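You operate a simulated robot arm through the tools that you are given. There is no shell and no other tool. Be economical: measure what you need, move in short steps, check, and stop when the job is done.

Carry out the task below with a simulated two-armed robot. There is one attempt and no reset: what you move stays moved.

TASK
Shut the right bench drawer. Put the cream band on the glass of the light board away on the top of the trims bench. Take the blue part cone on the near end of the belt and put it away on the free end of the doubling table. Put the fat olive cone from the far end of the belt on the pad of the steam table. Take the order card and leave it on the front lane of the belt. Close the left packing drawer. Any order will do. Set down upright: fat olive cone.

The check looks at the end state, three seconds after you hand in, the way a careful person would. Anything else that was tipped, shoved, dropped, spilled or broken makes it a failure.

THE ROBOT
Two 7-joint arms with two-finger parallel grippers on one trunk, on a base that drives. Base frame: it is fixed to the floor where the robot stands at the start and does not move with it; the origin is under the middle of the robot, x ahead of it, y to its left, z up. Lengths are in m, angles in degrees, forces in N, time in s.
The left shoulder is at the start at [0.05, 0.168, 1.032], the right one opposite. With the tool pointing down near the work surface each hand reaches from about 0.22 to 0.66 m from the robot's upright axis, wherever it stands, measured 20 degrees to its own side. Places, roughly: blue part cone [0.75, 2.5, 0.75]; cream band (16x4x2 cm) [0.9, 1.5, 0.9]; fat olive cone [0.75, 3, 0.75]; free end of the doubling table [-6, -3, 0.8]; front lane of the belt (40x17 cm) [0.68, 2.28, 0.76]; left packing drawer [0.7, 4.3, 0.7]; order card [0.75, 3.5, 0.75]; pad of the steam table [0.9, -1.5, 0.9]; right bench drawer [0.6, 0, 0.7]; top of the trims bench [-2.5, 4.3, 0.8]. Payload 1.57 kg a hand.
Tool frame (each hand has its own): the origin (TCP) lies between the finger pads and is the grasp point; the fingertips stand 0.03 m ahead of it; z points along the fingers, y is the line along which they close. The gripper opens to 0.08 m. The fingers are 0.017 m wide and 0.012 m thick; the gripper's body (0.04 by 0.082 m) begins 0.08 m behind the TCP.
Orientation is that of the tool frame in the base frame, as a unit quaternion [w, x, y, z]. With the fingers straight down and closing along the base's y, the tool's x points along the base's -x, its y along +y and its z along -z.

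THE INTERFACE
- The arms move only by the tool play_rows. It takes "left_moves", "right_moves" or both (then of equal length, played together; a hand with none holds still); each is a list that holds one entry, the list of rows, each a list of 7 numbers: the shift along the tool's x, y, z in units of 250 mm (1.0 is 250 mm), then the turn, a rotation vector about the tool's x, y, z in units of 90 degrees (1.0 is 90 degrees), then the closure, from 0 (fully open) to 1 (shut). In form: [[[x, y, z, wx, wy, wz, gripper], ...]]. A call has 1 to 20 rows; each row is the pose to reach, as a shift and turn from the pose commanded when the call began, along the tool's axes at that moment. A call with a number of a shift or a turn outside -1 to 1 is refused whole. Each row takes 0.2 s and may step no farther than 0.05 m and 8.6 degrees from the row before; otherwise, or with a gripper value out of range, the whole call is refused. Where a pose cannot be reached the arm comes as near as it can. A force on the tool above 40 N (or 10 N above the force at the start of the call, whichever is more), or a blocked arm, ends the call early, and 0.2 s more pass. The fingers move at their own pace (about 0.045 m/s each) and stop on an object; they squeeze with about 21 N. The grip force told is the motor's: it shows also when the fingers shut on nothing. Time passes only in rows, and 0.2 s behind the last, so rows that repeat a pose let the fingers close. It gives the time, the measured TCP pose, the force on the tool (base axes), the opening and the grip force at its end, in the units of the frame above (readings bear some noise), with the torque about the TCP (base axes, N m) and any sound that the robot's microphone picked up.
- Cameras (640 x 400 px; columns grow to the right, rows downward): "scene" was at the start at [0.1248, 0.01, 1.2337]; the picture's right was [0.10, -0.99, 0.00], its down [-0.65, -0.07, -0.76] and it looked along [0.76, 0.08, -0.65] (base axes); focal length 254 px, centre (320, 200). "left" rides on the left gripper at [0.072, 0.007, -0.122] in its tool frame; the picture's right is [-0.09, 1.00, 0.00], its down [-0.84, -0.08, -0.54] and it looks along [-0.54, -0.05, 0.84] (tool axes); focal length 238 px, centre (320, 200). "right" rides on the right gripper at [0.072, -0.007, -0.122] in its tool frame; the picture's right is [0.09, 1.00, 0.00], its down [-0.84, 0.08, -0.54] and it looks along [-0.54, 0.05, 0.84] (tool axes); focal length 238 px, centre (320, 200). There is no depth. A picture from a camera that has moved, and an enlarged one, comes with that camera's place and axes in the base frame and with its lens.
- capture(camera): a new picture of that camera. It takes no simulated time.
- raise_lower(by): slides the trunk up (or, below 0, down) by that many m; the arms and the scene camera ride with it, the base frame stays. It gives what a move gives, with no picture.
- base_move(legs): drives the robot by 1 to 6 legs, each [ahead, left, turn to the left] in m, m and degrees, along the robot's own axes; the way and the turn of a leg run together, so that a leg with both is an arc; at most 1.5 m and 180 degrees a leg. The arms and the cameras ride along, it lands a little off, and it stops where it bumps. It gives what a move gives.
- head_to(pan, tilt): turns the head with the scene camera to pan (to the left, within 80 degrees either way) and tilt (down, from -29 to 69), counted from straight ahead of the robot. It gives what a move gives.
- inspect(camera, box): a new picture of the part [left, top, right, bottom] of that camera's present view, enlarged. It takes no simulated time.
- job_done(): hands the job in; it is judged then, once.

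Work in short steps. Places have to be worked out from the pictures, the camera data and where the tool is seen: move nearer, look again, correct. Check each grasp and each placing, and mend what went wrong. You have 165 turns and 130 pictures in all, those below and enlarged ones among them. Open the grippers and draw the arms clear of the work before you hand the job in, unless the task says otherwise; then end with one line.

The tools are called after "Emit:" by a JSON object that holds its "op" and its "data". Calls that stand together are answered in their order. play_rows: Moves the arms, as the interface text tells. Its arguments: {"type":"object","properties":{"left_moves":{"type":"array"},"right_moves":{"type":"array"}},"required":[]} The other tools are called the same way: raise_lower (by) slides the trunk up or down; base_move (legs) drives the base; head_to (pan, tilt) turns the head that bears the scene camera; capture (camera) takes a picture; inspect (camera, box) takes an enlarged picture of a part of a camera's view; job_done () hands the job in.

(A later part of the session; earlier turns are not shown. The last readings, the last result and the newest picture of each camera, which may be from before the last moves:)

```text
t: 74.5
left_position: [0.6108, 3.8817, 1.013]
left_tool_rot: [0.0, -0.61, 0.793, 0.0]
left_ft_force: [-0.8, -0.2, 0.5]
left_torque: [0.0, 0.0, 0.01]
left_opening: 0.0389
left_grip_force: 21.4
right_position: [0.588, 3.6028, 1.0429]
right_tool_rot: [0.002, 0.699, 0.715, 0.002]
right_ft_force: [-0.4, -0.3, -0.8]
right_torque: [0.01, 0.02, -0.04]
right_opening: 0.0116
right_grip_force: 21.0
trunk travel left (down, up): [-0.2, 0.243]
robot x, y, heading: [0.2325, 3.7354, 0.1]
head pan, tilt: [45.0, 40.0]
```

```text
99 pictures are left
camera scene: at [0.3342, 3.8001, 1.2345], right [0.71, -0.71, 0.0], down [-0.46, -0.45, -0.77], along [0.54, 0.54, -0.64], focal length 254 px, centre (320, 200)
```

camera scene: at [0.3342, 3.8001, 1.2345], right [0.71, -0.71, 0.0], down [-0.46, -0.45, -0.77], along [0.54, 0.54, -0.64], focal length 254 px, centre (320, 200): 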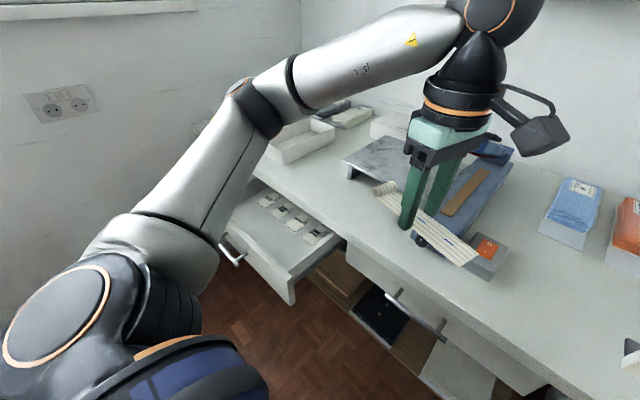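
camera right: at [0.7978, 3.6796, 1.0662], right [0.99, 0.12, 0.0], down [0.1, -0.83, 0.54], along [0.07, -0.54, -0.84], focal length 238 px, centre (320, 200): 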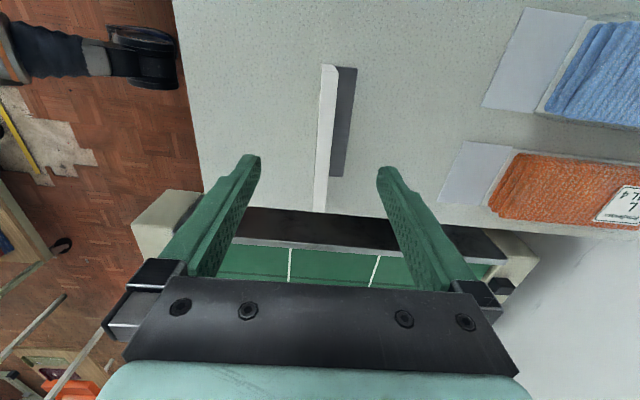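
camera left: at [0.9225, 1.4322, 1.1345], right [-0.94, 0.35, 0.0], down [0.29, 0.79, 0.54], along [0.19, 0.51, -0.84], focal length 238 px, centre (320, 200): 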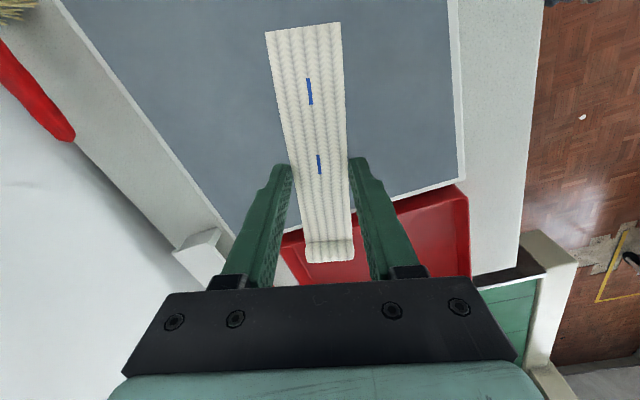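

The drawer front is at x≈0.48, y≈4.29. Now I back out and look to the left/behind before turning to the trims bench.

Emit:
{"op": "base_move", "data": {"legs": [[-0.35, 0, 0], [0, 0, 90]]}}

Emit:
{"op": "head_to", "data": {"pan": 50, "tilt": 25}}

Emit:
{"op": "capture", "data": {"camera": "scene"}}

```text
t: 80.6
left_position: [-0.2655, 4.1134, 1.0131]
left_tool_rot: [0.0, 0.993, -0.121, 0.001]
left_ft_force: [-0.2, -0.3, -0.4]
left_torque: [-0.02, 0.0, 0.04]
left_opening: 0.0388
left_grip_force: 21.1
right_position: [0.0132, 4.0959, 1.0427]
right_tool_rot: [0.0, -0.02, 1.0, 0.002]
right_ft_force: [-0.3, 0.2, -0.4]
right_torque: [0.01, 0.01, 0.0]
right_opening: 0.0116
right_grip_force: 21.4
trunk travel left (down, up): [-0.2, 0.243]
robot x, y, heading: [-0.1149, 3.7371, 91.2]
head pan, tilt: [45.0, 40.0]
```

```text
t: 81.4
left_position: [-0.2658, 4.1126, 1.0135]
left_tool_rot: [0.0, 0.993, -0.122, 0.0]
left_ft_force: [-0.1, 0.4, -0.5]
left_torque: [-0.02, -0.01, -0.02]
left_opening: 0.0385
left_grip_force: 21.1
right_position: [0.0147, 4.0965, 1.0432]
right_tool_rot: [0.001, -0.02, 1.0, 0.002]
right_ft_force: [0.1, -0.7, 0.1]
right_torque: [-0.02, 0.01, -0.03]
right_opening: 0.011
right_grip_force: 20.4
trunk travel left (down, up): [-0.2, 0.243]
robot x, y, heading: [-0.1182, 3.7424, 91.0]
head pan, tilt: [50.0, 25.0]
```

```text
98 pictures are left
camera scene: at [-0.1879, 3.8385, 1.2578], right [0.63, 0.78, 0.0], down [0.33, -0.27, -0.91], along [-0.7, 0.57, -0.42], focal length 254 px, centre (320, 200)
```

scene: 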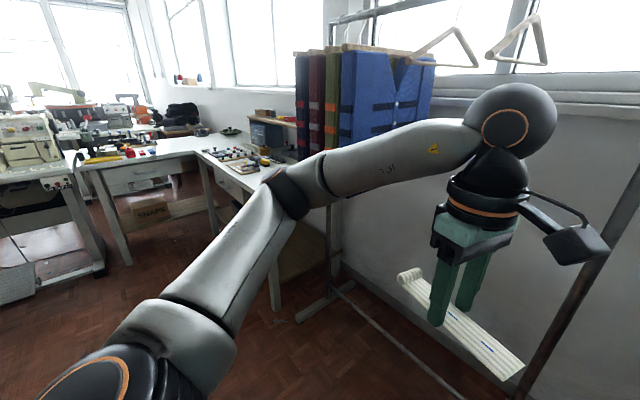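

The trims bench is in the far corner past a garment rack. I check the floor nearby to the left before moving (a chair with a box was seen earlier).

Emit:
{"op": "head_to", "data": {"pan": 75, "tilt": 45}}

Emit:
{"op": "capture", "data": {"camera": "scene"}}

```text
t: 82.3
left_position: [-0.2659, 4.1126, 1.0121]
left_tool_rot: [0.0, 0.993, -0.122, -0.001]
left_ft_force: [0.0, -0.1, -0.4]
left_torque: [0.01, -0.01, 0.0]
left_opening: 0.0385
left_grip_force: 21.3
right_position: [0.0131, 4.0977, 1.0428]
right_tool_rot: [0.0, -0.02, 1.0, 0.001]
right_ft_force: [-0.4, -0.5, 0.0]
right_torque: [0.04, 0.01, -0.02]
right_opening: 0.0113
right_grip_force: 20.9
trunk travel left (down, up): [-0.2, 0.243]
robot x, y, heading: [-0.1196, 3.7404, 90.8]
head pan, tilt: [75.0, 45.0]
```

```text
97 pictures are left
camera scene: at [-0.1953, 3.8002, 1.2273], right [0.24, 0.97, 0.0], down [0.69, -0.17, -0.71], along [-0.69, 0.17, -0.71], focal length 254 px, centre (320, 200)
```

scene: 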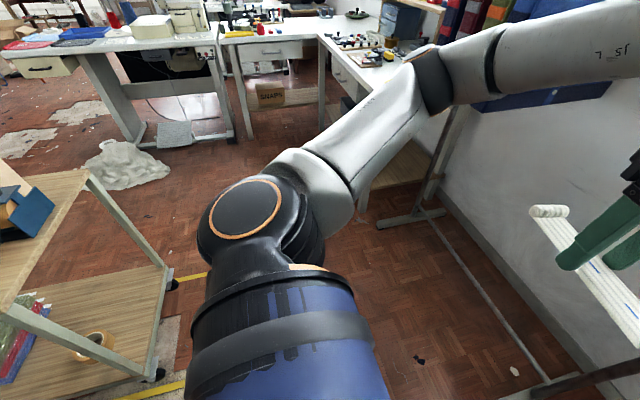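

A trolley stands at y<3.23 and the rack at y>4.4; the corridor is free. I turn to face west and go ahead along y≈3.8.

Emit:
{"op": "base_move", "data": {"legs": [[0, 0, 89], [1.0, -0.05, 0]]}}

Emit:
{"op": "head_to", "data": {"pan": -20, "tilt": 30}}

Emit:
{"op": "capture", "data": {"camera": "scene"}}

```text
t: 91.3
left_position: [-1.4998, 3.6477, 1.0131]
left_tool_rot: [0.0, 0.792, 0.61, 0.0]
left_ft_force: [-0.1, 0.8, -0.6]
left_torque: [0.0, 0.02, -0.03]
left_opening: 0.0387
left_grip_force: 20.7
right_position: [-1.4783, 3.926, 1.0432]
right_tool_rot: [0.002, 0.716, -0.699, -0.001]
right_ft_force: [0.3, -0.6, 0.3]
right_torque: [0.01, 0.0, 0.01]
right_opening: 0.0114
right_grip_force: 21.1
trunk travel left (down, up): [-0.2, 0.243]
robot x, y, heading: [-1.1223, 3.7926, -179.9]
head pan, tilt: [75.0, 45.0]
```

```text
t: 93.0
left_position: [-1.4994, 3.6458, 1.013]
left_tool_rot: [0.0, 0.792, 0.61, 0.0]
left_ft_force: [0.7, -0.4, 0.0]
left_torque: [0.01, 0.02, -0.01]
left_opening: 0.0388
left_grip_force: 21.3
right_position: [-1.478, 3.925, 1.0432]
right_tool_rot: [0.001, 0.717, -0.698, -0.002]
right_ft_force: [-0.3, 0.3, -0.1]
right_torque: [-0.03, -0.01, -0.02]
right_opening: 0.0112
right_grip_force: 21.2
trunk travel left (down, up): [-0.2, 0.243]
robot x, y, heading: [-1.1217, 3.7911, -179.9]
head pan, tilt: [-20.0, 30.0]
```

```text
96 pictures are left
camera scene: at [-1.2477, 3.8227, 1.2499], right [0.34, 0.94, 0.0], down [0.47, -0.17, -0.87], along [-0.81, 0.29, -0.5], focal length 254 px, centre (320, 200)
```

scene: 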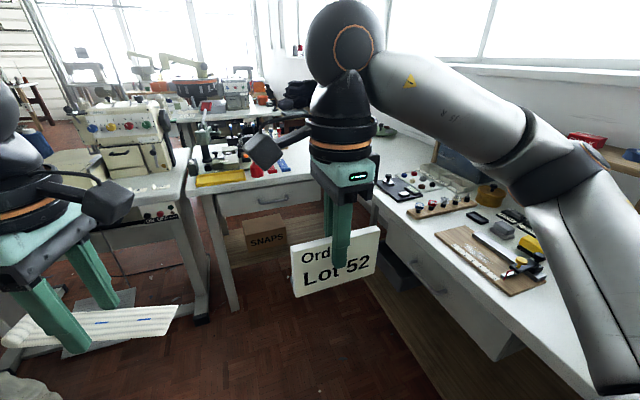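

The bench along the north wall is full of trims; I go nearer to find a free spot around its corner.

Emit:
{"op": "base_move", "data": {"legs": [[0.5, 0, 0]]}}

Emit:
{"op": "head_to", "data": {"pan": -15, "tilt": 35}}

Emit:
{"op": "capture", "data": {"camera": "scene"}}

Emit:
{"op": "capture", "data": {"camera": "right"}}

```text
t: 95.9
left_position: [-2.0009, 3.6445, 1.0144]
left_tool_rot: [0.001, 0.791, 0.612, 0.0]
left_ft_force: [-0.7, 0.3, 0.3]
left_torque: [0.01, -0.04, 0.02]
left_opening: 0.0387
left_grip_force: 20.8
right_position: [-1.9801, 3.9241, 1.0442]
right_tool_rot: [0.001, 0.717, -0.697, -0.001]
right_ft_force: [0.0, 0.0, -0.8]
right_torque: [-0.02, -0.03, 0.02]
right_opening: 0.0112
right_grip_force: 21.0
trunk travel left (down, up): [-0.2, 0.243]
robot x, y, heading: [-1.6255, 3.7879, -179.9]
head pan, tilt: [-20.0, 30.0]
```

```text
t: 96.6
left_position: [-1.9997, 3.6448, 1.0132]
left_tool_rot: [0.0, 0.792, 0.61, 0.0]
left_ft_force: [-0.5, 0.0, -0.2]
left_torque: [-0.03, -0.02, 0.01]
left_opening: 0.0387
left_grip_force: 21.4
right_position: [-1.9803, 3.9245, 1.0434]
right_tool_rot: [0.002, 0.717, -0.697, -0.001]
right_ft_force: [-0.6, -0.5, -1.0]
right_torque: [-0.03, 0.01, 0.02]
right_opening: 0.0109
right_grip_force: 20.8
trunk travel left (down, up): [-0.2, 0.243]
robot x, y, heading: [-1.625, 3.7897, -179.8]
head pan, tilt: [-15.0, 35.0]
```

```text
95 pictures are left
camera scene: at [-1.749, 3.8131, 1.2421], right [0.26, 0.97, 0.0], down [0.55, -0.15, -0.82], along [-0.79, 0.21, -0.57], focal length 254 px, centre (320, 200)
```

scene: 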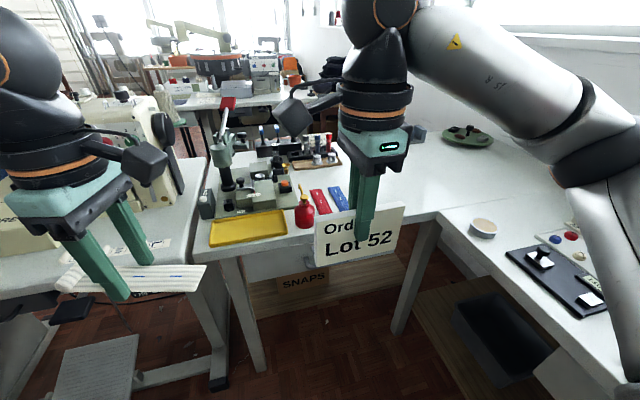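

```text
94 pictures are left
camera right: at [-1.9703, 3.852, 1.1656], right [-0.99, -0.12, 0.0], down [-0.1, 0.83, 0.54], along [-0.07, 0.54, -0.84], focal length 238 px, centre (320, 200)
```

right: 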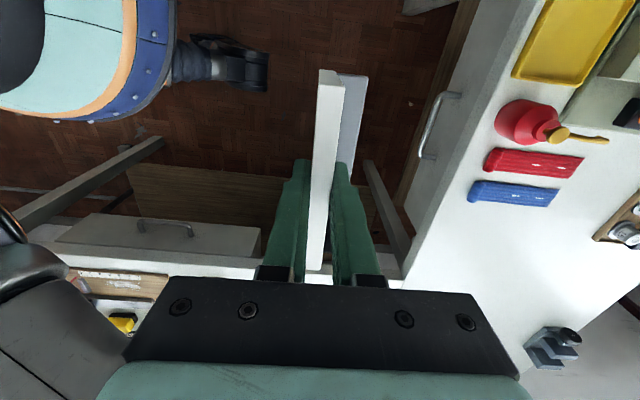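

There is a large empty white area at the bench's corner, around (-2.43, 4.25), exactly the stated place. I raise the trunk a little, turn to heading 120° and approach diagonally.

Emit:
{"op": "raise_lower", "data": {"by": 0.08}}

Emit:
{"op": "base_move", "data": {"legs": [[0, 0, -60], [0.22, 0.25, 0]]}}

Emit:
{"op": "head_to", "data": {"pan": 20, "tilt": 45}}

Emit:
{"op": "capture", "data": {"camera": "scene"}}

Emit:
{"op": "capture", "data": {"camera": "left"}}

```text
t: 97.8
left_position: [-1.9999, 3.6444, 1.0934]
left_tool_rot: [-0.001, 0.791, 0.611, 0.0]
left_ft_force: [0.2, 0.9, -0.4]
left_torque: [-0.01, 0.0, 0.02]
left_opening: 0.0389
left_grip_force: 21.4
right_position: [-1.979, 3.9232, 1.1232]
right_tool_rot: [0.001, 0.717, -0.697, -0.001]
right_ft_force: [0.1, 0.4, -0.2]
right_torque: [0.01, -0.01, 0.01]
right_opening: 0.0117
right_grip_force: 21.4
trunk travel left (down, up): [-0.28, 0.163]
robot x, y, heading: [-1.6259, 3.7913, -179.8]
head pan, tilt: [-15.0, 35.0]
```

```text
t: 103.2
left_position: [-2.2651, 4.101, 1.0934]
left_tool_rot: [0.001, 0.991, 0.137, 0.0]
left_ft_force: [0.3, 0.4, -0.6]
left_torque: [0.01, 0.01, 0.04]
left_opening: 0.0384
left_grip_force: 20.3
right_position: [-2.0134, 4.2251, 1.1232]
right_tool_rot: [0.0, -0.276, 0.961, 0.002]
right_ft_force: [-0.5, 0.5, -1.4]
right_torque: [0.02, -0.01, 0.01]
right_opening: 0.0112
right_grip_force: 21.5
trunk travel left (down, up): [-0.28, 0.163]
robot x, y, heading: [-1.9482, 3.8487, 120.6]
head pan, tilt: [-15.0, 35.0]
```

```text
t: 104.2
left_position: [-2.2651, 4.1004, 1.0939]
left_tool_rot: [0.0, 0.991, 0.137, 0.0]
left_ft_force: [0.6, -0.1, 0.6]
left_torque: [0.02, 0.0, -0.01]
left_opening: 0.0386
left_grip_force: 21.6
right_position: [-2.0133, 4.2235, 1.1228]
right_tool_rot: [-0.001, -0.276, 0.961, 0.002]
right_ft_force: [0.2, -0.5, -0.3]
right_torque: [0.03, -0.03, -0.01]
right_opening: 0.0114
right_grip_force: 21.1
trunk travel left (down, up): [-0.28, 0.163]
robot x, y, heading: [-1.9468, 3.8503, 120.6]
head pan, tilt: [20.0, 45.0]
```

```text
93 pictures are left
camera scene: at [-2.0327, 3.9377, 1.3073], right [0.63, 0.77, 0.0], down [0.55, -0.45, -0.71], along [-0.55, 0.45, -0.71], focal length 254 px, centre (320, 200)
```

scene: 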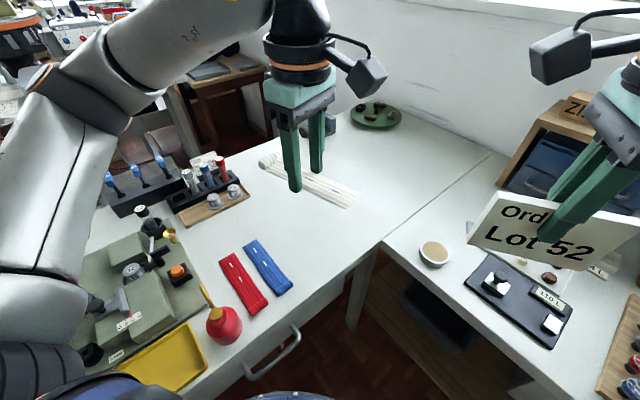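

```text
92 pictures are left
camera left: at [-2.1937, 4.115, 1.2153], right [0.18, -0.98, 0.0], down [-0.83, -0.15, 0.54], along [-0.53, -0.1, -0.84], focal length 238 px, centre (320, 200)
```

left: 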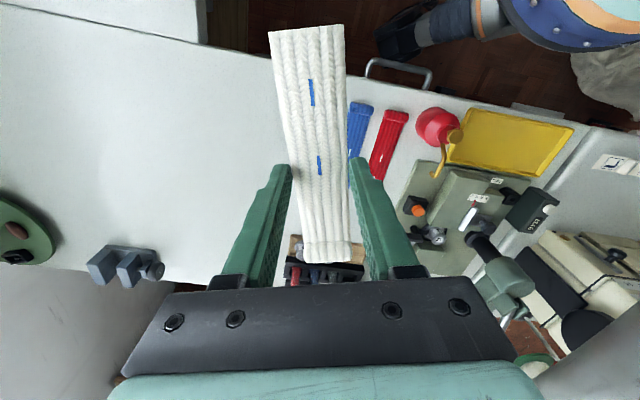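

The red and blue bands lie on this bench, so this is the right one; table z≈0.81. I bring the cream band to the free area at (-2.42, 4.26) and lower to just above the top.

Emit:
{"op": "play_rows", "data": {"left_moves": [[[-0.085, -0.157, 0, 0, 0, 0, 1], [-0.17, -0.314, 0, 0, 0, 0, 1], [-0.254, -0.471, 0, 0, 0, 0, 1], [-0.339, -0.628, 0, 0, 0, 0, 1], [-0.423, -0.785, 0, 0, 0, 0, 1], [-0.423, -0.785, 0.18, 0, 0, 0, 1], [-0.423, -0.785, 0.36, 0, 0, 0, 1], [-0.423, -0.785, 0.54, 0, 0, 0, 1], [-0.423, -0.785, 0.72, 0, 0, 0, 1], [-0.423, -0.785, 0.88, 0, 0, 0, 1]]]}}

Emit:
{"op": "capture", "data": {"camera": "scene"}}

```text
t: 106.4
left_position: [-2.4206, 4.261, 0.8725]
left_tool_rot: [0.0, 0.99, 0.138, 0.0]
left_ft_force: [0.3, 0.0, -1.3]
left_torque: [0.01, -0.02, 0.0]
left_opening: 0.0387
left_grip_force: 21.1
right_position: [-2.0148, 4.2253, 1.1239]
right_tool_rot: [-0.001, -0.275, 0.961, 0.001]
right_ft_force: [0.5, 0.1, 0.0]
right_torque: [0.01, -0.01, -0.04]
right_opening: 0.0113
right_grip_force: 21.4
trunk travel left (down, up): [-0.28, 0.163]
robot x, y, heading: [-1.9493, 3.8487, 120.7]
head pan, tilt: [20.0, 45.0]
```

```text
91 pictures are left
camera scene: at [-2.033, 3.9378, 1.3073], right [0.63, 0.77, 0.0], down [0.55, -0.45, -0.71], along [-0.55, 0.45, -0.71], focal length 254 px, centre (320, 200)
```

scene: 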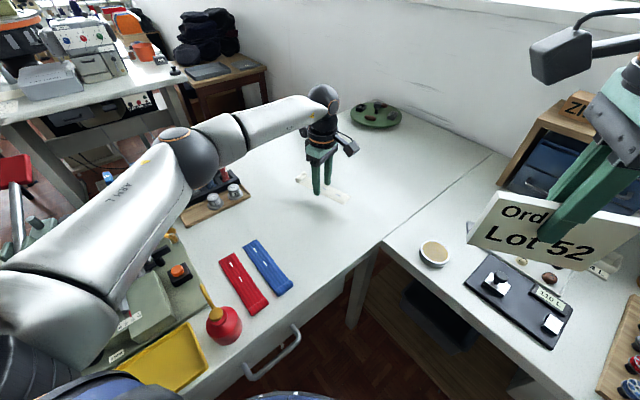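

Position is good; I lower slowly until contact.

Emit:
{"op": "play_rows", "data": {"left_moves": [[[0, 0, 0.05, 0, 0, 0, 1], [0, 0, 0.09, 0, 0, 0, 1], [0, 0, 0.1, 0, 0, 0, 1], [0, 0, 0.11, 0, 0, 0, 1]]]}}

Emit:
{"op": "inspect", "data": {"camera": "scene", "box": [270, 120, 390, 220]}}

```text
t: 107.4
left_position: [-2.4204, 4.2614, 0.8464]
left_tool_rot: [0.0, 0.991, 0.137, 0.0]
left_ft_force: [-0.1, -0.4, 0.4]
left_torque: [-0.01, -0.01, 0.0]
left_opening: 0.0386
left_grip_force: 20.9
right_position: [-2.0147, 4.2242, 1.1233]
right_tool_rot: [0.0, -0.276, 0.961, 0.002]
right_ft_force: [1.0, 0.5, -1.1]
right_torque: [-0.01, 0.01, 0.01]
right_opening: 0.0114
right_grip_force: 20.9
trunk travel left (down, up): [-0.28, 0.163]
robot x, y, heading: [-1.9507, 3.8493, 120.4]
head pan, tilt: [20.0, 45.0]
```

```text
4.00 times, centred on (330, 170) of scene
camera zoom: at [-2.0328, 3.9376, 1.3072], right [0.63, 0.77, 0.0], down [0.55, -0.45, -0.71], along [-0.55, 0.45, -0.71], focal length 1016 px, centre (280, 320)
```

zoom: 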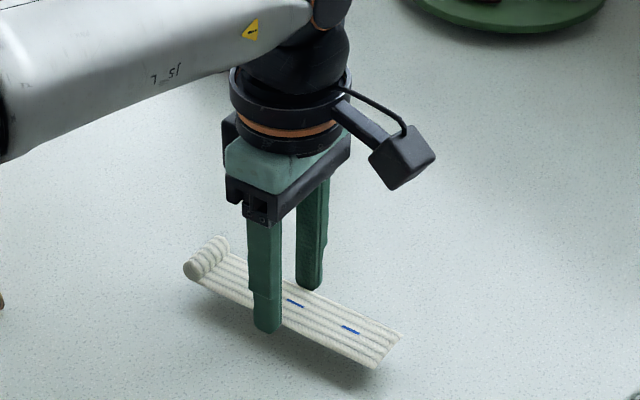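

A shadow gap remains; I keep descending.

Emit:
{"op": "play_rows", "data": {"left_moves": [[[0, 0, 0.012, 0, 0, 0, 1], [0, 0, 0.024, 0, 0, 0, 1], [0, 0, 0.036, 0, 0, 0, 1], [0, 0, 0.048, 0, 0, 0, 1]]]}}

Emit:
{"op": "inspect", "data": {"camera": "scene", "box": [270, 120, 390, 220]}}

```text
t: 108.4
left_position: [-2.4216, 4.2624, 0.8344]
left_tool_rot: [0.001, 0.991, 0.137, 0.0]
left_ft_force: [0.5, -0.1, 0.2]
left_torque: [-0.02, -0.03, 0.0]
left_opening: 0.0385
left_grip_force: 21.0
right_position: [-2.0144, 4.2251, 1.1244]
right_tool_rot: [-0.001, -0.275, 0.961, 0.002]
right_ft_force: [0.1, 0.9, -1.0]
right_torque: [0.01, 0.02, 0.02]
right_opening: 0.0115
right_grip_force: 20.8
trunk travel left (down, up): [-0.28, 0.163]
robot x, y, heading: [-1.9479, 3.8501, 120.7]
head pan, tilt: [20.0, 45.0]
```

```text
4.00 times, centred on (330, 170) of scene
camera zoom: at [-2.0328, 3.9376, 1.3073], right [0.63, 0.77, 0.0], down [0.55, -0.45, -0.71], along [-0.55, 0.45, -0.71], focal length 1016 px, centre (280, 320)
```

zoom: 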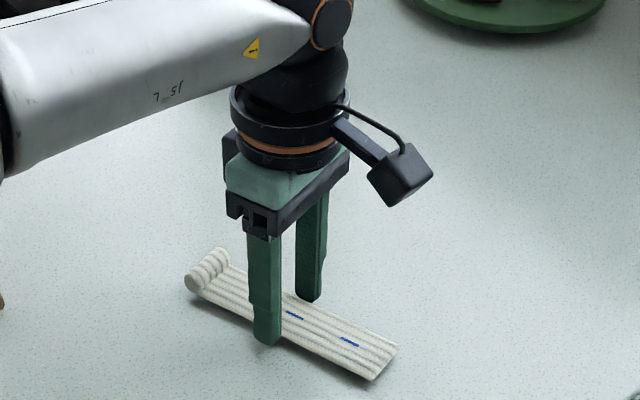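

Almost down; a few mm more.

Emit:
{"op": "play_rows", "data": {"left_moves": [[[0, 0, 0.008, 0, 0, 0, 1], [0, 0, 0.016, 0, 0, 0, 1], [0, 0, 0.024, 0, 0, 0, 1]]]}}

Emit:
{"op": "inspect", "data": {"camera": "scene", "box": [270, 120, 390, 220]}}

```text
t: 109.2
left_position: [-2.42, 4.2625, 0.8314]
left_tool_rot: [-0.001, 0.991, 0.137, 0.0]
left_ft_force: [-1.1, -0.3, 10.2]
left_torque: [-0.33, 0.26, 0.01]
left_opening: 0.039
left_grip_force: 21.1
right_position: [-2.0133, 4.2238, 1.1225]
right_tool_rot: [-0.001, -0.276, 0.961, 0.002]
right_ft_force: [-0.3, 0.5, -0.6]
right_torque: [0.0, 0.01, 0.0]
right_opening: 0.0114
right_grip_force: 20.8
trunk travel left (down, up): [-0.28, 0.163]
robot x, y, heading: [-1.9511, 3.8476, 120.6]
head pan, tilt: [20.0, 45.0]
```

```text
4.00 times, centred on (330, 170) of scene
camera zoom: at [-2.032, 3.9369, 1.3076], right [0.63, 0.77, 0.0], down [0.55, -0.45, -0.71], along [-0.55, 0.45, -0.71], focal length 1016 px, centre (280, 320)
```

zoom: 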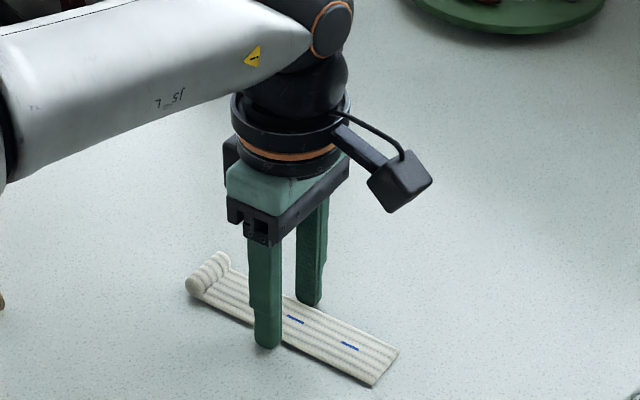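

Contact (10 N). I open and lift straight up, then retract the left hand.

Emit:
{"op": "play_rows", "data": {"left_moves": [[[0, 0, -0.004, 0, 0, 0, 0.4], [0, 0, -0.004, 0, 0, 0, 0], [0, 0, -0.004, 0, 0, 0, 0], [0, 0, -0.12, 0, 0, 0, 0], [0, 0, -0.3, 0, 0, 0, 0], [0, 0, -0.48, 0, 0, 0, 0], [0, 0, -0.66, 0, 0, 0, 0], [0, 0, -0.84, 0, 0, 0, 0], [0.08, 0.14, -0.9, 0, 0, 0, 0], [0.17, 0.3, -0.95, 0, 0, 0, 0], [0.26, 0.46, -0.95, 0, 0, 0, 0], [0.34, 0.62, -0.95, 0, 0, 0, 0], [0.42, 0.78, -0.95, 0, 0, 0, 0]]]}}

Emit:
{"op": "capture", "data": {"camera": "scene"}}

```text
t: 112.0
left_position: [-2.2658, 4.1023, 1.064]
left_tool_rot: [0.001, 0.991, 0.137, 0.0]
left_ft_force: [-0.2, 0.2, -0.2]
left_torque: [-0.03, 0.01, -0.03]
left_opening: 0.0797
left_grip_force: 0.0
right_position: [-2.0144, 4.2245, 1.123]
right_tool_rot: [0.0, -0.276, 0.961, 0.002]
right_ft_force: [0.1, 0.1, 0.0]
right_torque: [0.0, 0.01, 0.02]
right_opening: 0.0115
right_grip_force: 20.8
trunk travel left (down, up): [-0.28, 0.163]
robot x, y, heading: [-1.9505, 3.8511, 120.4]
head pan, tilt: [20.0, 45.0]
```

```text
87 pictures are left
camera scene: at [-2.0326, 3.9374, 1.3073], right [0.63, 0.77, 0.0], down [0.55, -0.45, -0.71], along [-0.55, 0.45, -0.71], focal length 254 px, centre (320, 200)
```

scene: 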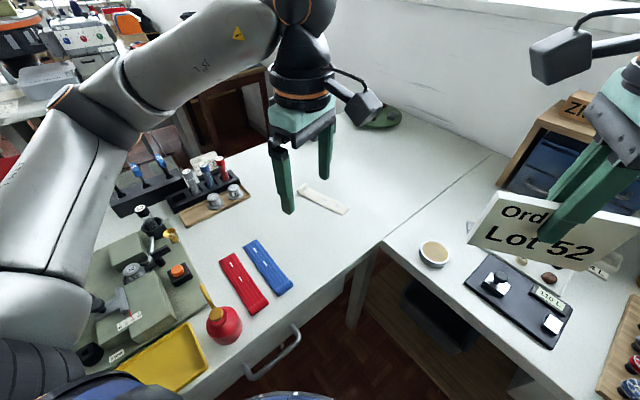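

The cream band lies well on the trims bench. I go back the way I came to the packing drawer.

Emit:
{"op": "base_move", "data": {"legs": [[-0.22, -0.25, 0], [0, 0, 59.5], [-1.5, 0, 0], [0, 0, -90], [0, 0, -90]]}}

Emit:
{"op": "head_to", "data": {"pan": 35, "tilt": 40}}

Emit:
{"op": "capture", "data": {"camera": "scene"}}

```text
t: 132.1
left_position: [0.2578, 3.93, 1.0651]
left_tool_rot: [0.0, -0.61, 0.792, 0.0]
left_ft_force: [0.2, -0.8, 0.1]
left_torque: [-0.01, -0.01, -0.01]
left_opening: 0.08
left_grip_force: 0.0
right_position: [0.2349, 3.6501, 1.1228]
right_tool_rot: [0.001, 0.697, 0.717, 0.002]
right_ft_force: [1.4, -0.8, -0.1]
right_torque: [0.01, 0.0, 0.03]
right_opening: 0.0112
right_grip_force: 21.1
trunk travel left (down, up): [-0.28, 0.163]
robot x, y, heading: [-0.1189, 3.7868, 0.3]
head pan, tilt: [20.0, 45.0]
```

```text
t: 132.9
left_position: [0.2591, 3.9307, 1.0644]
left_tool_rot: [0.0, -0.611, 0.792, 0.0]
left_ft_force: [0.2, -0.1, -0.8]
left_torque: [-0.03, -0.01, -0.01]
left_opening: 0.0801
left_grip_force: 0.0
right_position: [0.2355, 3.6508, 1.1232]
right_tool_rot: [0.002, 0.697, 0.717, 0.001]
right_ft_force: [0.5, -0.1, 0.2]
right_torque: [-0.01, 0.03, -0.03]
right_opening: 0.0112
right_grip_force: 20.4
trunk travel left (down, up): [-0.28, 0.163]
robot x, y, heading: [-0.1197, 3.7836, 0.4]
head pan, tilt: [35.0, 40.0]
```

```text
86 pictures are left
camera scene: at [-0.0098, 3.836, 1.3145], right [0.58, -0.82, 0.0], down [-0.53, -0.37, -0.77], along [0.63, 0.44, -0.64], focal length 254 px, centre (320, 200)
```

scene: 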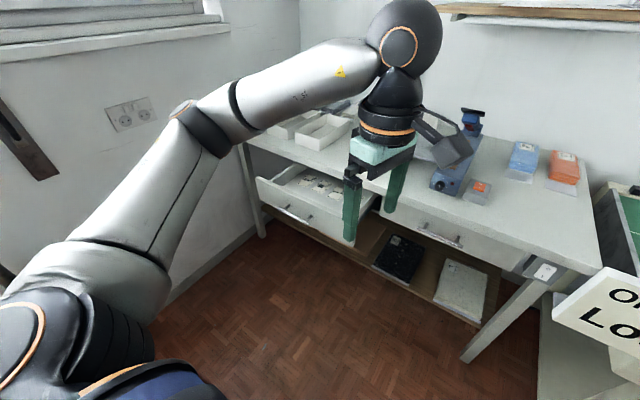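

Handle at about (0.495, 4.305, 0.66). I move ahead then left so the left hand can reach it, lower the trunk back, and turn the left hand straight while closing it.

Emit:
{"op": "base_move", "data": {"legs": [[0.19, 0, 0], [0, 0.21, 0]]}}

Emit:
{"op": "raise_lower", "data": {"by": -0.08}}

Emit:
{"op": "play_rows", "data": {"left_moves": [[[0, 0, 0, 0, 0, 0.093, 1], [0, 0, 0, 0, 0, 0.186, 1], [0, 0, 0, 0, 0, 0.279, 1], [0, 0, 0, 0, 0, 0.372, 1], [0, 0, 0, 0, 0, 0.465, 1], [0, 0, 0, 0, 0, 0.558, 1], [0, 0, 0, 0, 0, 0.651, 1], [0, 0, 0, 0, 0, 0.744, 1], [0, 0, 0, 0, 0, 0.833, 1]]]}}

Emit:
{"op": "capture", "data": {"camera": "scene"}}

```text
t: 136.5
left_position: [0.4478, 4.1403, 1.0642]
left_tool_rot: [0.0, -0.612, 0.791, 0.0]
left_ft_force: [-0.1, 0.8, 0.5]
left_torque: [-0.01, 0.01, 0.02]
left_opening: 0.0801
left_grip_force: 0.0
right_position: [0.4267, 3.8612, 1.1218]
right_tool_rot: [0.001, 0.697, 0.717, 0.001]
right_ft_force: [-0.5, 0.3, -0.7]
right_torque: [-0.01, 0.02, -0.01]
right_opening: 0.0113
right_grip_force: 21.3
trunk travel left (down, up): [-0.28, 0.163]
robot x, y, heading: [0.0695, 3.9925, 0.4]
head pan, tilt: [35.0, 40.0]
```

```text
t: 137.7
left_position: [0.4481, 4.1405, 0.9847]
left_tool_rot: [0.0, -0.612, 0.791, -0.001]
left_ft_force: [0.5, 0.3, 0.6]
left_torque: [-0.01, -0.01, 0.02]
left_opening: 0.0801
left_grip_force: 0.1
right_position: [0.4272, 3.861, 1.0437]
right_tool_rot: [0.001, 0.696, 0.718, 0.001]
right_ft_force: [-0.3, -0.1, -0.1]
right_torque: [0.0, -0.02, 0.01]
right_opening: 0.0113
right_grip_force: 21.0
trunk travel left (down, up): [-0.2, 0.243]
robot x, y, heading: [0.0697, 3.9957, 0.4]
head pan, tilt: [35.0, 40.0]
```

```text
t: 139.7
left_position: [0.4488, 4.14, 0.985]
left_tool_rot: [0.0, -0.002, 1.0, 0.001]
left_ft_force: [0.7, 0.1, 0.2]
left_torque: [-0.01, 0.01, 0.0]
left_opening: 0.0001
left_grip_force: 21.1
right_position: [0.4266, 3.8611, 1.0429]
right_tool_rot: [0.002, 0.697, 0.717, 0.001]
right_ft_force: [-0.6, -1.2, -0.7]
right_torque: [-0.01, -0.03, 0.01]
right_opening: 0.0113
right_grip_force: 21.5
trunk travel left (down, up): [-0.2, 0.243]
robot x, y, heading: [0.0703, 3.9936, 0.4]
head pan, tilt: [35.0, 40.0]
```

```text
85 pictures are left
camera scene: at [0.181, 4.0459, 1.2345], right [0.58, -0.82, 0.0], down [-0.52, -0.37, -0.77], along [0.63, 0.44, -0.64], focal length 254 px, centre (320, 200)
```

scene: 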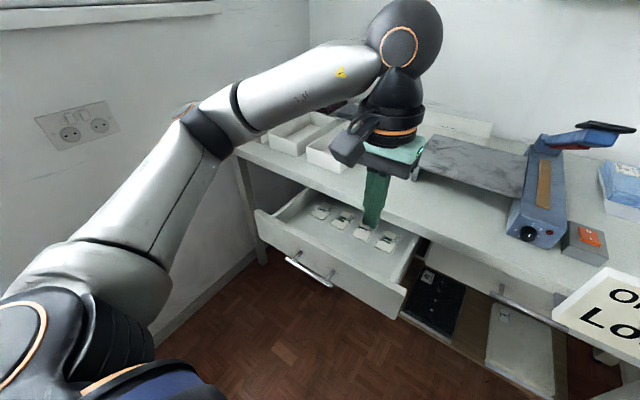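

Panel top z≈0.765, handle z≈0.66. I back 6 cm, then tilt the left hand forward and lower it in front of the panel above the handle.

Emit:
{"op": "base_move", "data": {"legs": [[-0.06, 0, -0.4]]}}

Emit:
{"op": "play_rows", "data": {"left_moves": [[[0, 0.1, 0, 0, -0.09, 0, 1], [0, 0.2, 0.05, 0, -0.18, 0, 1], [0, 0.3, 0.15, 0, -0.27, 0, 1], [0, 0.4, 0.3, 0, -0.36, 0, 1], [0, 0.48, 0.46, 0, -0.44, 0, 1], [0, 0.48, 0.64, 0, -0.5, 0, 1], [0, 0.48, 0.82, 0, -0.5, 0, 1], [0, 0.48, 0.96, 0, -0.5, 0, 1]]]}}

Emit:
{"op": "capture", "data": {"camera": "scene"}}

```text
t: 140.6
left_position: [0.3894, 4.1375, 0.9853]
left_tool_rot: [0.0, 0.0, 1.0, 0.0]
left_ft_force: [0.3, -0.3, -0.8]
left_torque: [0.03, -0.01, 0.01]
left_opening: 0.0003
left_grip_force: 21.1
right_position: [0.3642, 3.8592, 1.0437]
right_tool_rot: [0.0, 0.699, 0.715, 0.001]
right_ft_force: [0.3, -0.1, 0.1]
right_torque: [0.02, -0.01, 0.0]
right_opening: 0.0113
right_grip_force: 20.5
trunk travel left (down, up): [-0.2, 0.243]
robot x, y, heading: [0.0091, 3.9956, -0.1]
head pan, tilt: [35.0, 40.0]
```

```text
t: 142.4
left_position: [0.3963, 4.2595, 0.7747]
left_tool_rot: [0.382, 0.0, 0.924, -0.001]
left_ft_force: [0.6, -0.1, 1.0]
left_torque: [0.0, 0.01, 0.01]
left_opening: 0.0
left_grip_force: 21.3
left hand out of reach, approached as far as the arm can: row 5, 6, 7, 8
right_position: [0.3658, 3.858, 1.0419]
right_tool_rot: [0.002, 0.699, 0.715, 0.001]
right_ft_force: [-0.2, 0.0, -0.9]
right_torque: [0.0, -0.02, -0.01]
right_opening: 0.0113
right_grip_force: 20.9
trunk travel left (down, up): [-0.2, 0.243]
robot x, y, heading: [0.0065, 3.9921, -0.1]
head pan, tilt: [35.0, 40.0]
```

```text
84 pictures are left
camera scene: at [0.1212, 4.0451, 1.2345], right [0.57, -0.82, 0.0], down [-0.53, -0.37, -0.77], along [0.63, 0.44, -0.64], focal length 254 px, centre (320, 200)
```

scene: 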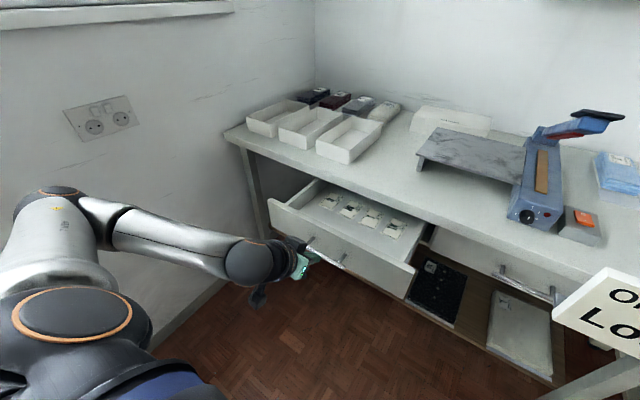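

The hand stopped a bit high (tip z≈0.754), so I lower the trunk 4 cm and push forward.

Emit:
{"op": "raise_lower", "data": {"by": -0.04}}

Emit:
{"op": "play_rows", "data": {"left_moves": [[[-0.085, 0, 0.085, 0, 0, 0, 1], [-0.17, 0, 0.17, 0, 0, 0, 1], [-0.255, 0, 0.255, 0, 0, 0, 1], [-0.34, 0, 0.34, 0, 0, 0, 1], [-0.425, 0, 0.425, 0, 0, 0, 1], [-0.51, 0, 0.51, 0, 0, 0, 1]]]}}

Emit:
{"op": "capture", "data": {"camera": "scene"}}

```text
t: 143.3
left_position: [0.3973, 4.2579, 0.7349]
left_tool_rot: [0.382, -0.001, 0.924, 0.0]
left_ft_force: [-0.3, 1.1, 0.9]
left_torque: [-0.03, 0.0, 0.05]
left_opening: 0.0
left_grip_force: 21.0
right_position: [0.3664, 3.8583, 1.0044]
right_tool_rot: [0.002, 0.699, 0.715, 0.001]
right_ft_force: [-0.4, -0.6, -1.1]
right_torque: [0.0, 0.02, 0.04]
right_opening: 0.0113
right_grip_force: 21.1
trunk travel left (down, up): [-0.16, 0.283]
robot x, y, heading: [0.0091, 3.995, 0.2]
head pan, tilt: [35.0, 40.0]
```

```text
t: 144.7
left_position: [0.5773, 4.2582, 0.7352]
left_tool_rot: [0.382, 0.0, 0.924, 0.0]
left_ft_force: [0.5, 0.0, 0.0]
left_torque: [-0.03, 0.02, 0.0]
left_opening: 0.0003
left_grip_force: 21.2
right_position: [0.3661, 3.8579, 1.0027]
right_tool_rot: [0.0, 0.699, 0.715, 0.002]
right_ft_force: [0.1, -0.4, -1.5]
right_torque: [-0.02, 0.0, 0.01]
right_opening: 0.0112
right_grip_force: 20.8
trunk travel left (down, up): [-0.16, 0.283]
robot x, y, heading: [0.0127, 3.9967, -0.2]
head pan, tilt: [35.0, 40.0]
```

```text
83 pictures are left
camera scene: at [0.1215, 4.045, 1.1944], right [0.57, -0.82, 0.0], down [-0.53, -0.37, -0.77], along [0.63, 0.44, -0.64], focal length 254 px, centre (320, 200)
```

scene: 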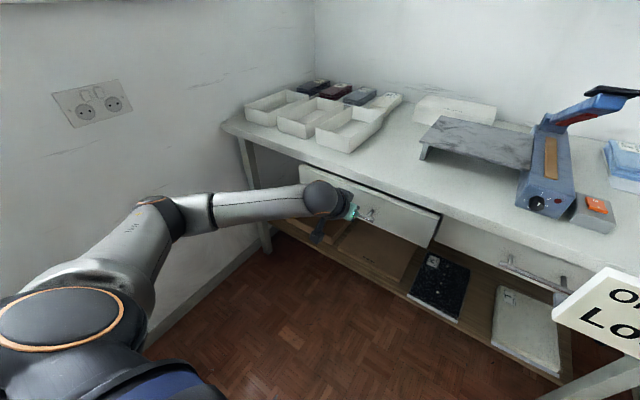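

The drawer is moving in and is nearly shut. I keep pushing gently until it stops.

Emit:
{"op": "play_rows", "data": {"left_moves": [[[-0.035, 0, 0.035, 0, 0, 0, 1], [-0.07, 0, 0.07, 0, 0, 0, 1], [-0.105, 0, 0.105, 0, 0, 0, 1], [-0.14, 0, 0.14, 0, 0, 0, 1], [-0.175, 0, 0.175, 0, 0, 0, 1], [-0.21, 0, 0.21, 0, 0, 0, 1]]]}}

Emit:
{"op": "capture", "data": {"camera": "scene"}}

```text
t: 145.9
left_position: [0.6296, 4.2583, 0.7354]
left_tool_rot: [0.377, 0.0, 0.926, 0.0]
left_ft_force: [-21.0, 0.8, 13.8]
left_torque: [0.11, 0.35, -0.18]
left_opening: 0.0
left_grip_force: 20.5
right_position: [0.3637, 3.8595, 1.0039]
right_tool_rot: [0.002, 0.699, 0.716, 0.003]
right_ft_force: [-0.3, 0.4, -0.4]
right_torque: [0.01, -0.04, 0.0]
right_opening: 0.0111
right_grip_force: 21.0
trunk travel left (down, up): [-0.16, 0.283]
robot x, y, heading: [0.0113, 3.9897, 0.0]
head pan, tilt: [35.0, 40.0]
stopped in row 5 (left hand): the force on the tool passed its limit at 51 N (the readings are from after the stop); the commanded pose is now the measured one
```

```text
82 pictures are left
camera scene: at [0.1177, 4.0448, 1.1952], right [0.57, -0.82, 0.0], down [-0.52, -0.37, -0.77], along [0.63, 0.44, -0.64], focal length 254 px, centre (320, 200)
```

scene: 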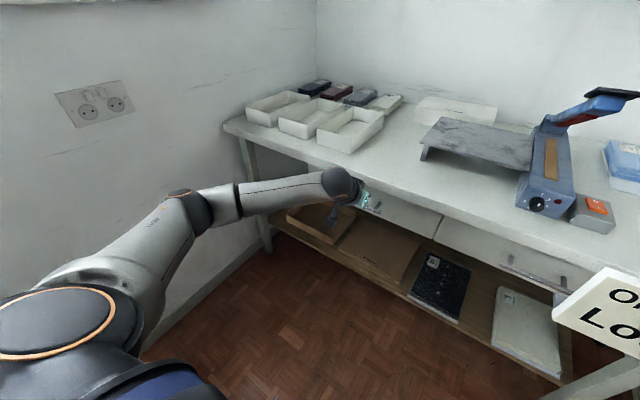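

Shut against its stop, flush with the neighbour. I withdraw the hand, raise and straighten it, and verify.

Emit:
{"op": "play_rows", "data": {"left_moves": [[[0.12, 0, -0.12, 0, 0, 0, 1], [0.24, 0, -0.24, 0, 0, 0, 1], [0.36, 0, -0.36, 0, 0, 0, 1], [0.48, 0, -0.48, 0, 0, 0, 1], [0.56, 0, -0.6, 0, 0.08, 0, 1], [0.5, -0.06, -0.74, 0, 0.16, 0, 1], [0.42, -0.14, -0.86, 0, 0.24, 0, 0.5], [0.34, -0.24, -0.98, 0, 0.32, 0, 0], [0.26, -0.34, -1.0, 0, 0.4, 0, 0], [0.18, -0.44, -1.0, 0, 0.48, 0, 0]]]}}

Emit:
{"op": "capture", "data": {"camera": "scene"}}

```text
t: 148.1
left_position: [0.4237, 4.1476, 0.8818]
left_tool_rot: [0.007, -0.001, 1.0, 0.0]
left_ft_force: [0.2, 0.6, -0.1]
left_torque: [-0.02, -0.01, 0.02]
left_opening: 0.0797
left_grip_force: 0.0
right_position: [0.3663, 3.8579, 1.0026]
right_tool_rot: [0.002, 0.699, 0.715, 0.001]
right_ft_force: [0.2, 0.4, -0.9]
right_torque: [-0.01, -0.02, -0.03]
right_opening: 0.0114
right_grip_force: 20.8
trunk travel left (down, up): [-0.16, 0.283]
robot x, y, heading: [0.0077, 3.9953, -0.1]
head pan, tilt: [35.0, 40.0]
```

```text
81 pictures are left
camera scene: at [0.1208, 4.0451, 1.1945], right [0.57, -0.82, 0.0], down [-0.53, -0.37, -0.77], along [0.63, 0.44, -0.64], focal length 254 px, centre (320, 200)
```

scene: 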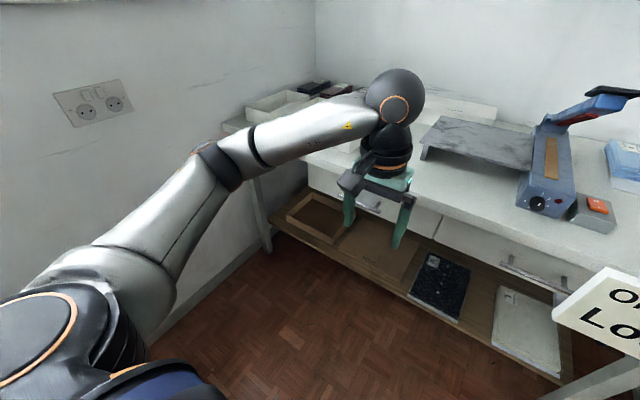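

Both drawers are shut. Next: the blue cone and the card. I raise back, tuck the left hand and slide right to the near end of the belt (y≈2.2).

Emit:
{"op": "raise_lower", "data": {"by": 0.06}}

Emit:
{"op": "play_rows", "data": {"left_moves": [[[0.05, 0, -0.15, 0, 0, 0, 0], [0.1, 0, -0.3, 0, 0, 0, 0], [0.16, 0, -0.4, 0, 0, 0, 0]]]}}

Emit:
{"op": "base_move", "data": {"legs": [[0, -1.0, 0], [0, -0.8, 0]]}}

Emit:
{"op": "head_to", "data": {"pan": 5, "tilt": 45}}

Emit:
{"op": "capture", "data": {"camera": "scene"}}

```text
t: 149.1
left_position: [0.4256, 4.1471, 0.9406]
left_tool_rot: [0.008, 0.0, 1.0, 0.001]
left_ft_force: [-0.1, -0.2, 0.1]
left_torque: [-0.02, 0.01, 0.0]
left_opening: 0.08
left_grip_force: 0.0
right_position: [0.3648, 3.86, 1.0629]
right_tool_rot: [0.001, 0.698, 0.716, 0.001]
right_ft_force: [0.1, 0.1, 0.0]
right_torque: [0.01, -0.01, 0.02]
right_opening: 0.0114
right_grip_force: 21.3
trunk travel left (down, up): [-0.22, 0.223]
robot x, y, heading: [0.0091, 3.9952, 0.2]
head pan, tilt: [35.0, 40.0]
```

```text
t: 149.9
left_position: [0.3825, 4.148, 1.0408]
left_tool_rot: [0.008, -0.001, 1.0, 0.0]
left_ft_force: [0.6, -0.5, 0.5]
left_torque: [0.02, -0.03, 0.02]
left_opening: 0.0798
left_grip_force: 0.0
right_position: [0.3659, 3.8595, 1.0622]
right_tool_rot: [0.002, 0.698, 0.716, 0.001]
right_ft_force: [0.4, 0.3, -0.4]
right_torque: [0.03, -0.01, 0.04]
right_opening: 0.0113
right_grip_force: 20.7
trunk travel left (down, up): [-0.22, 0.223]
robot x, y, heading: [0.0094, 3.995, 0.1]
head pan, tilt: [35.0, 40.0]
```

```text
t: 166.0
left_position: [0.3883, 2.3434, 1.0405]
left_tool_rot: [0.007, -0.004, 1.0, 0.0]
left_ft_force: [-0.3, -0.2, 0.0]
left_torque: [0.0, 0.0, 0.02]
left_opening: 0.08
left_grip_force: 0.2
right_position: [0.3715, 2.0556, 1.0634]
right_tool_rot: [0.001, 0.697, 0.717, 0.002]
right_ft_force: [0.1, 0.4, 0.1]
right_torque: [-0.03, 0.02, 0.01]
right_opening: 0.0113
right_grip_force: 21.0
trunk travel left (down, up): [-0.22, 0.223]
robot x, y, heading: [0.0131, 2.188, 0.3]
head pan, tilt: [35.0, 40.0]
```

```text
t: 167.0
left_position: [0.3867, 2.3442, 1.0406]
left_tool_rot: [0.007, -0.003, 1.0, 0.001]
left_ft_force: [-0.3, -0.3, 0.4]
left_torque: [0.01, 0.05, -0.01]
left_opening: 0.08
left_grip_force: 0.1
right_position: [0.3712, 2.0556, 1.0631]
right_tool_rot: [0.001, 0.697, 0.717, 0.002]
right_ft_force: [0.1, 0.6, -1.4]
right_torque: [0.04, -0.04, 0.03]
right_opening: 0.0114
right_grip_force: 21.1
trunk travel left (down, up): [-0.22, 0.223]
robot x, y, heading: [0.0137, 2.1902, 0.4]
head pan, tilt: [5.0, 45.0]
```

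```text
80 pictures are left
camera scene: at [0.1372, 2.1992, 1.2473], right [0.09, -1.0, 0.0], down [-0.7, -0.07, -0.71], along [0.7, 0.07, -0.71], focal length 254 px, centre (320, 200)
```

scene: 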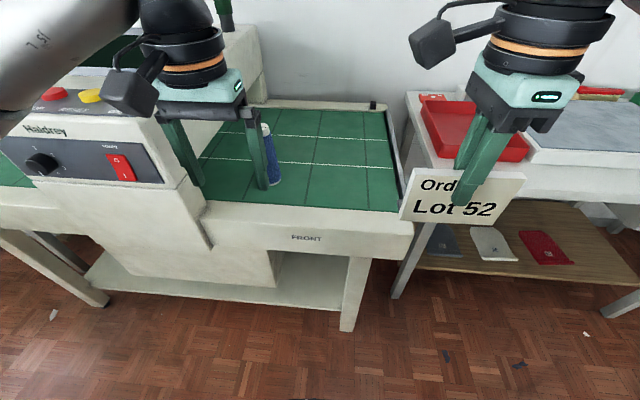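

The near end of the belt spans y≈2.05–2.5; blue cone about (0.69, 2.39). I drive ahead to x≈0.24 and look with the left camera.

Emit:
{"op": "base_move", "data": {"legs": [[0.22, 0, -0.3]]}}

Emit:
{"op": "capture", "data": {"camera": "left"}}

Emit:
{"op": "capture", "data": {"camera": "scene"}}

```text
t: 168.7
left_position: [0.6085, 2.3426, 1.0405]
left_tool_rot: [0.007, -0.001, 1.0, 0.001]
left_ft_force: [0.4, 0.3, -0.5]
left_torque: [-0.01, -0.01, 0.0]
left_opening: 0.0801
left_grip_force: 0.0
right_position: [0.5887, 2.0543, 1.0617]
right_tool_rot: [0.001, 0.698, 0.716, 0.002]
right_ft_force: [-1.0, 0.6, -0.4]
right_torque: [0.01, 0.02, -0.02]
right_opening: 0.0111
right_grip_force: 21.2
trunk travel left (down, up): [-0.22, 0.223]
robot x, y, heading: [0.2298, 2.1903, 0.2]
head pan, tilt: [5.0, 45.0]
```

```text
79 pictures are left
camera left: at [0.5347, 2.3499, 1.161], right [0.09, 1.0, 0.0], down [0.83, -0.08, 0.56], along [0.55, -0.05, -0.83], focal length 238 px, centre (320, 200)
```

left: 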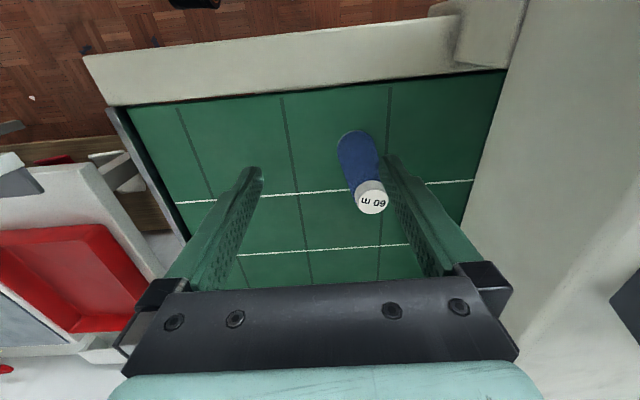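

```text
78 pictures are left
camera scene: at [0.3564, 2.199, 1.2472], right [0.09, -1.0, 0.0], down [-0.7, -0.06, -0.71], along [0.7, 0.06, -0.71], focal length 254 px, centre (320, 200)
```

scene: 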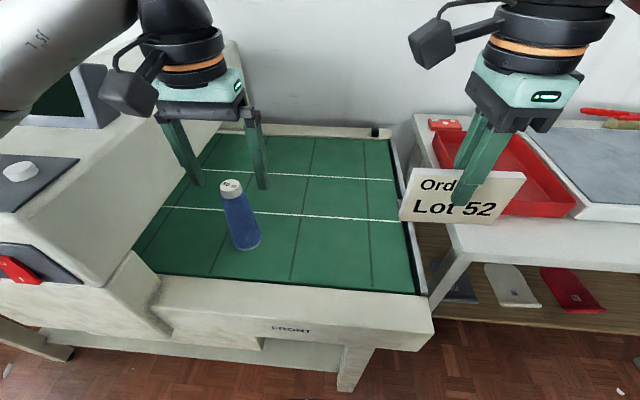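

Blue cone: axis (0.684, 2.394), top z≈0.94, belt z≈0.75. I move the open left hand over it and lower to TCP z≈0.875.

Emit:
{"op": "play_rows", "data": {"left_moves": [[[-0.15, 0.1, 0, 0, 0, 0, 0], [-0.302, 0.206, 0, 0, 0, 0, 0], [-0.302, 0.206, 0.18, 0, 0, 0, 0], [-0.302, 0.206, 0.36, 0, 0, 0, 0], [-0.302, 0.206, 0.5, 0, 0, 0, 0]]]}}

Emit:
{"op": "capture", "data": {"camera": "left"}}

Emit:
{"op": "inspect", "data": {"camera": "scene", "box": [160, 120, 320, 260]}}

```text
t: 170.0
left_position: [0.6985, 2.3764, 0.9995]
left_tool_rot: [0.108, 0.009, 0.994, 0.007]
left_ft_force: [-0.2, 0.7, 0.3]
left_torque: [0.04, 0.0, 0.0]
left_opening: 0.0801
left_grip_force: 0.0
right_position: [0.585, 2.0401, 1.0629]
right_tool_rot: [-0.001, 0.7, 0.714, 0.008]
right_ft_force: [0.0, 0.8, -0.8]
right_torque: [0.03, 0.01, -0.01]
right_opening: 0.0113
right_grip_force: 21.1
trunk travel left (down, up): [-0.22, 0.223]
robot x, y, heading: [0.234, 2.1907, -0.1]
head pan, tilt: [5.0, 45.0]
stopped in row 5 (left hand): the arm was blocked; the commanded pose is now the measured one
```

```text
77 pictures are left
camera left: at [0.6029, 2.3834, 1.1047], right [0.11, 0.99, 0.04], down [0.7, -0.1, 0.71], along [0.71, -0.05, -0.71], focal length 238 px, centre (320, 200)
```

left: 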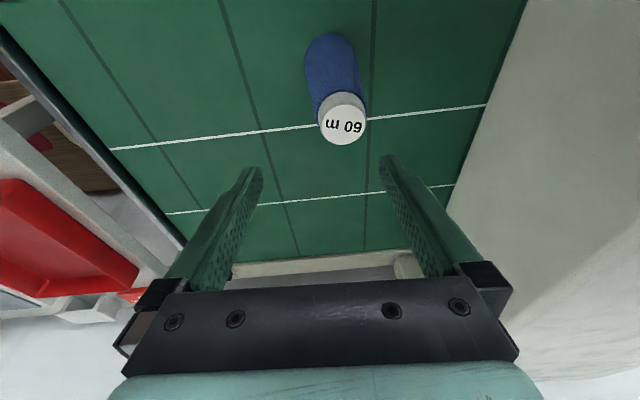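

```text
2.86 times, centred on (240, 190) of scene
camera zoom: at [0.3503, 2.1841, 1.2478], right [0.08, -1.0, -0.01], down [-0.7, -0.05, -0.71], along [0.71, 0.07, -0.7], focal length 726 px, centre (549, 229)
```

zoom: 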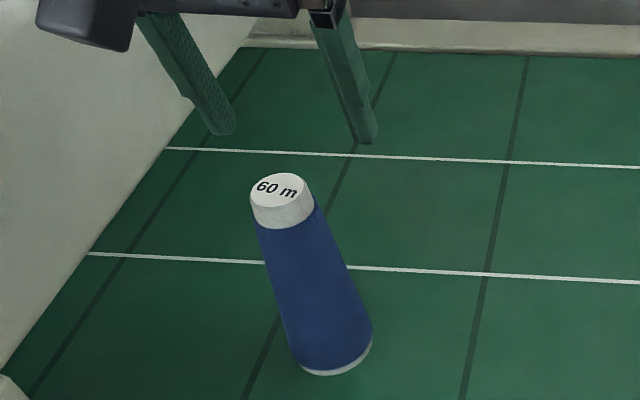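

The left arm was blocked (its elbow is near the machine housing); the cone is untouched. I lift and straighten the hand and check the machine.

Emit:
{"op": "play_rows", "data": {"left_moves": [[[0.02, 0, -0.12, 0, 0.03, 0, 0], [0.1, -0.05, -0.2, 0, 0.08, 0, 0], [0.2, -0.1, -0.24, 0, 0.12, 0, 0], [0.35, -0.15, -0.26, 0, 0.135, 0, 0]]]}}

Emit:
{"op": "head_to", "data": {"pan": 50, "tilt": 45}}

Emit:
{"op": "capture", "data": {"camera": "scene"}}

```text
t: 171.0
left_position: [0.6022, 2.353, 1.0309]
left_tool_rot: [-0.016, 0.005, 1.0, 0.0]
left_ft_force: [-0.5, -1.1, -0.4]
left_torque: [0.03, -0.01, -0.02]
left_opening: 0.0802
left_grip_force: 0.0
right_position: [0.5905, 2.0534, 1.0627]
right_tool_rot: [0.001, 0.7, 0.714, 0.001]
right_ft_force: [-0.2, -0.5, -0.4]
right_torque: [-0.01, -0.01, -0.01]
right_opening: 0.0113
right_grip_force: 21.4
trunk travel left (down, up): [-0.22, 0.223]
robot x, y, heading: [0.2365, 2.1867, -0.2]
head pan, tilt: [5.0, 45.0]
```

```text
t: 172.1
left_position: [0.6019, 2.3541, 1.0326]
left_tool_rot: [-0.014, 0.004, 1.0, 0.0]
left_ft_force: [-0.8, 0.8, 0.3]
left_torque: [-0.01, 0.0, -0.03]
left_opening: 0.0801
left_grip_force: 0.0
right_position: [0.5892, 2.0529, 1.0622]
right_tool_rot: [0.001, 0.7, 0.715, 0.002]
right_ft_force: [-0.3, 0.5, 0.2]
right_torque: [-0.02, 0.0, 0.01]
right_opening: 0.0113
right_grip_force: 20.8
trunk travel left (down, up): [-0.22, 0.223]
robot x, y, heading: [0.2311, 2.1864, -0.2]
head pan, tilt: [50.0, 45.0]
```

```text
75 pictures are left
camera scene: at [0.3285, 2.2542, 1.2473], right [0.76, -0.65, 0.0], down [-0.46, -0.54, -0.71], along [0.46, 0.54, -0.71], focal length 254 px, centre (320, 200)
```

scene: 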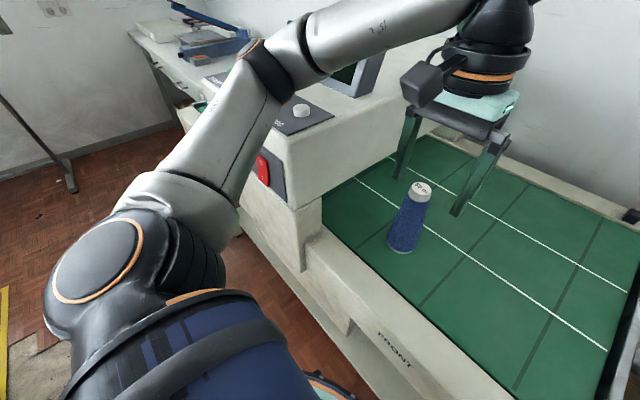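

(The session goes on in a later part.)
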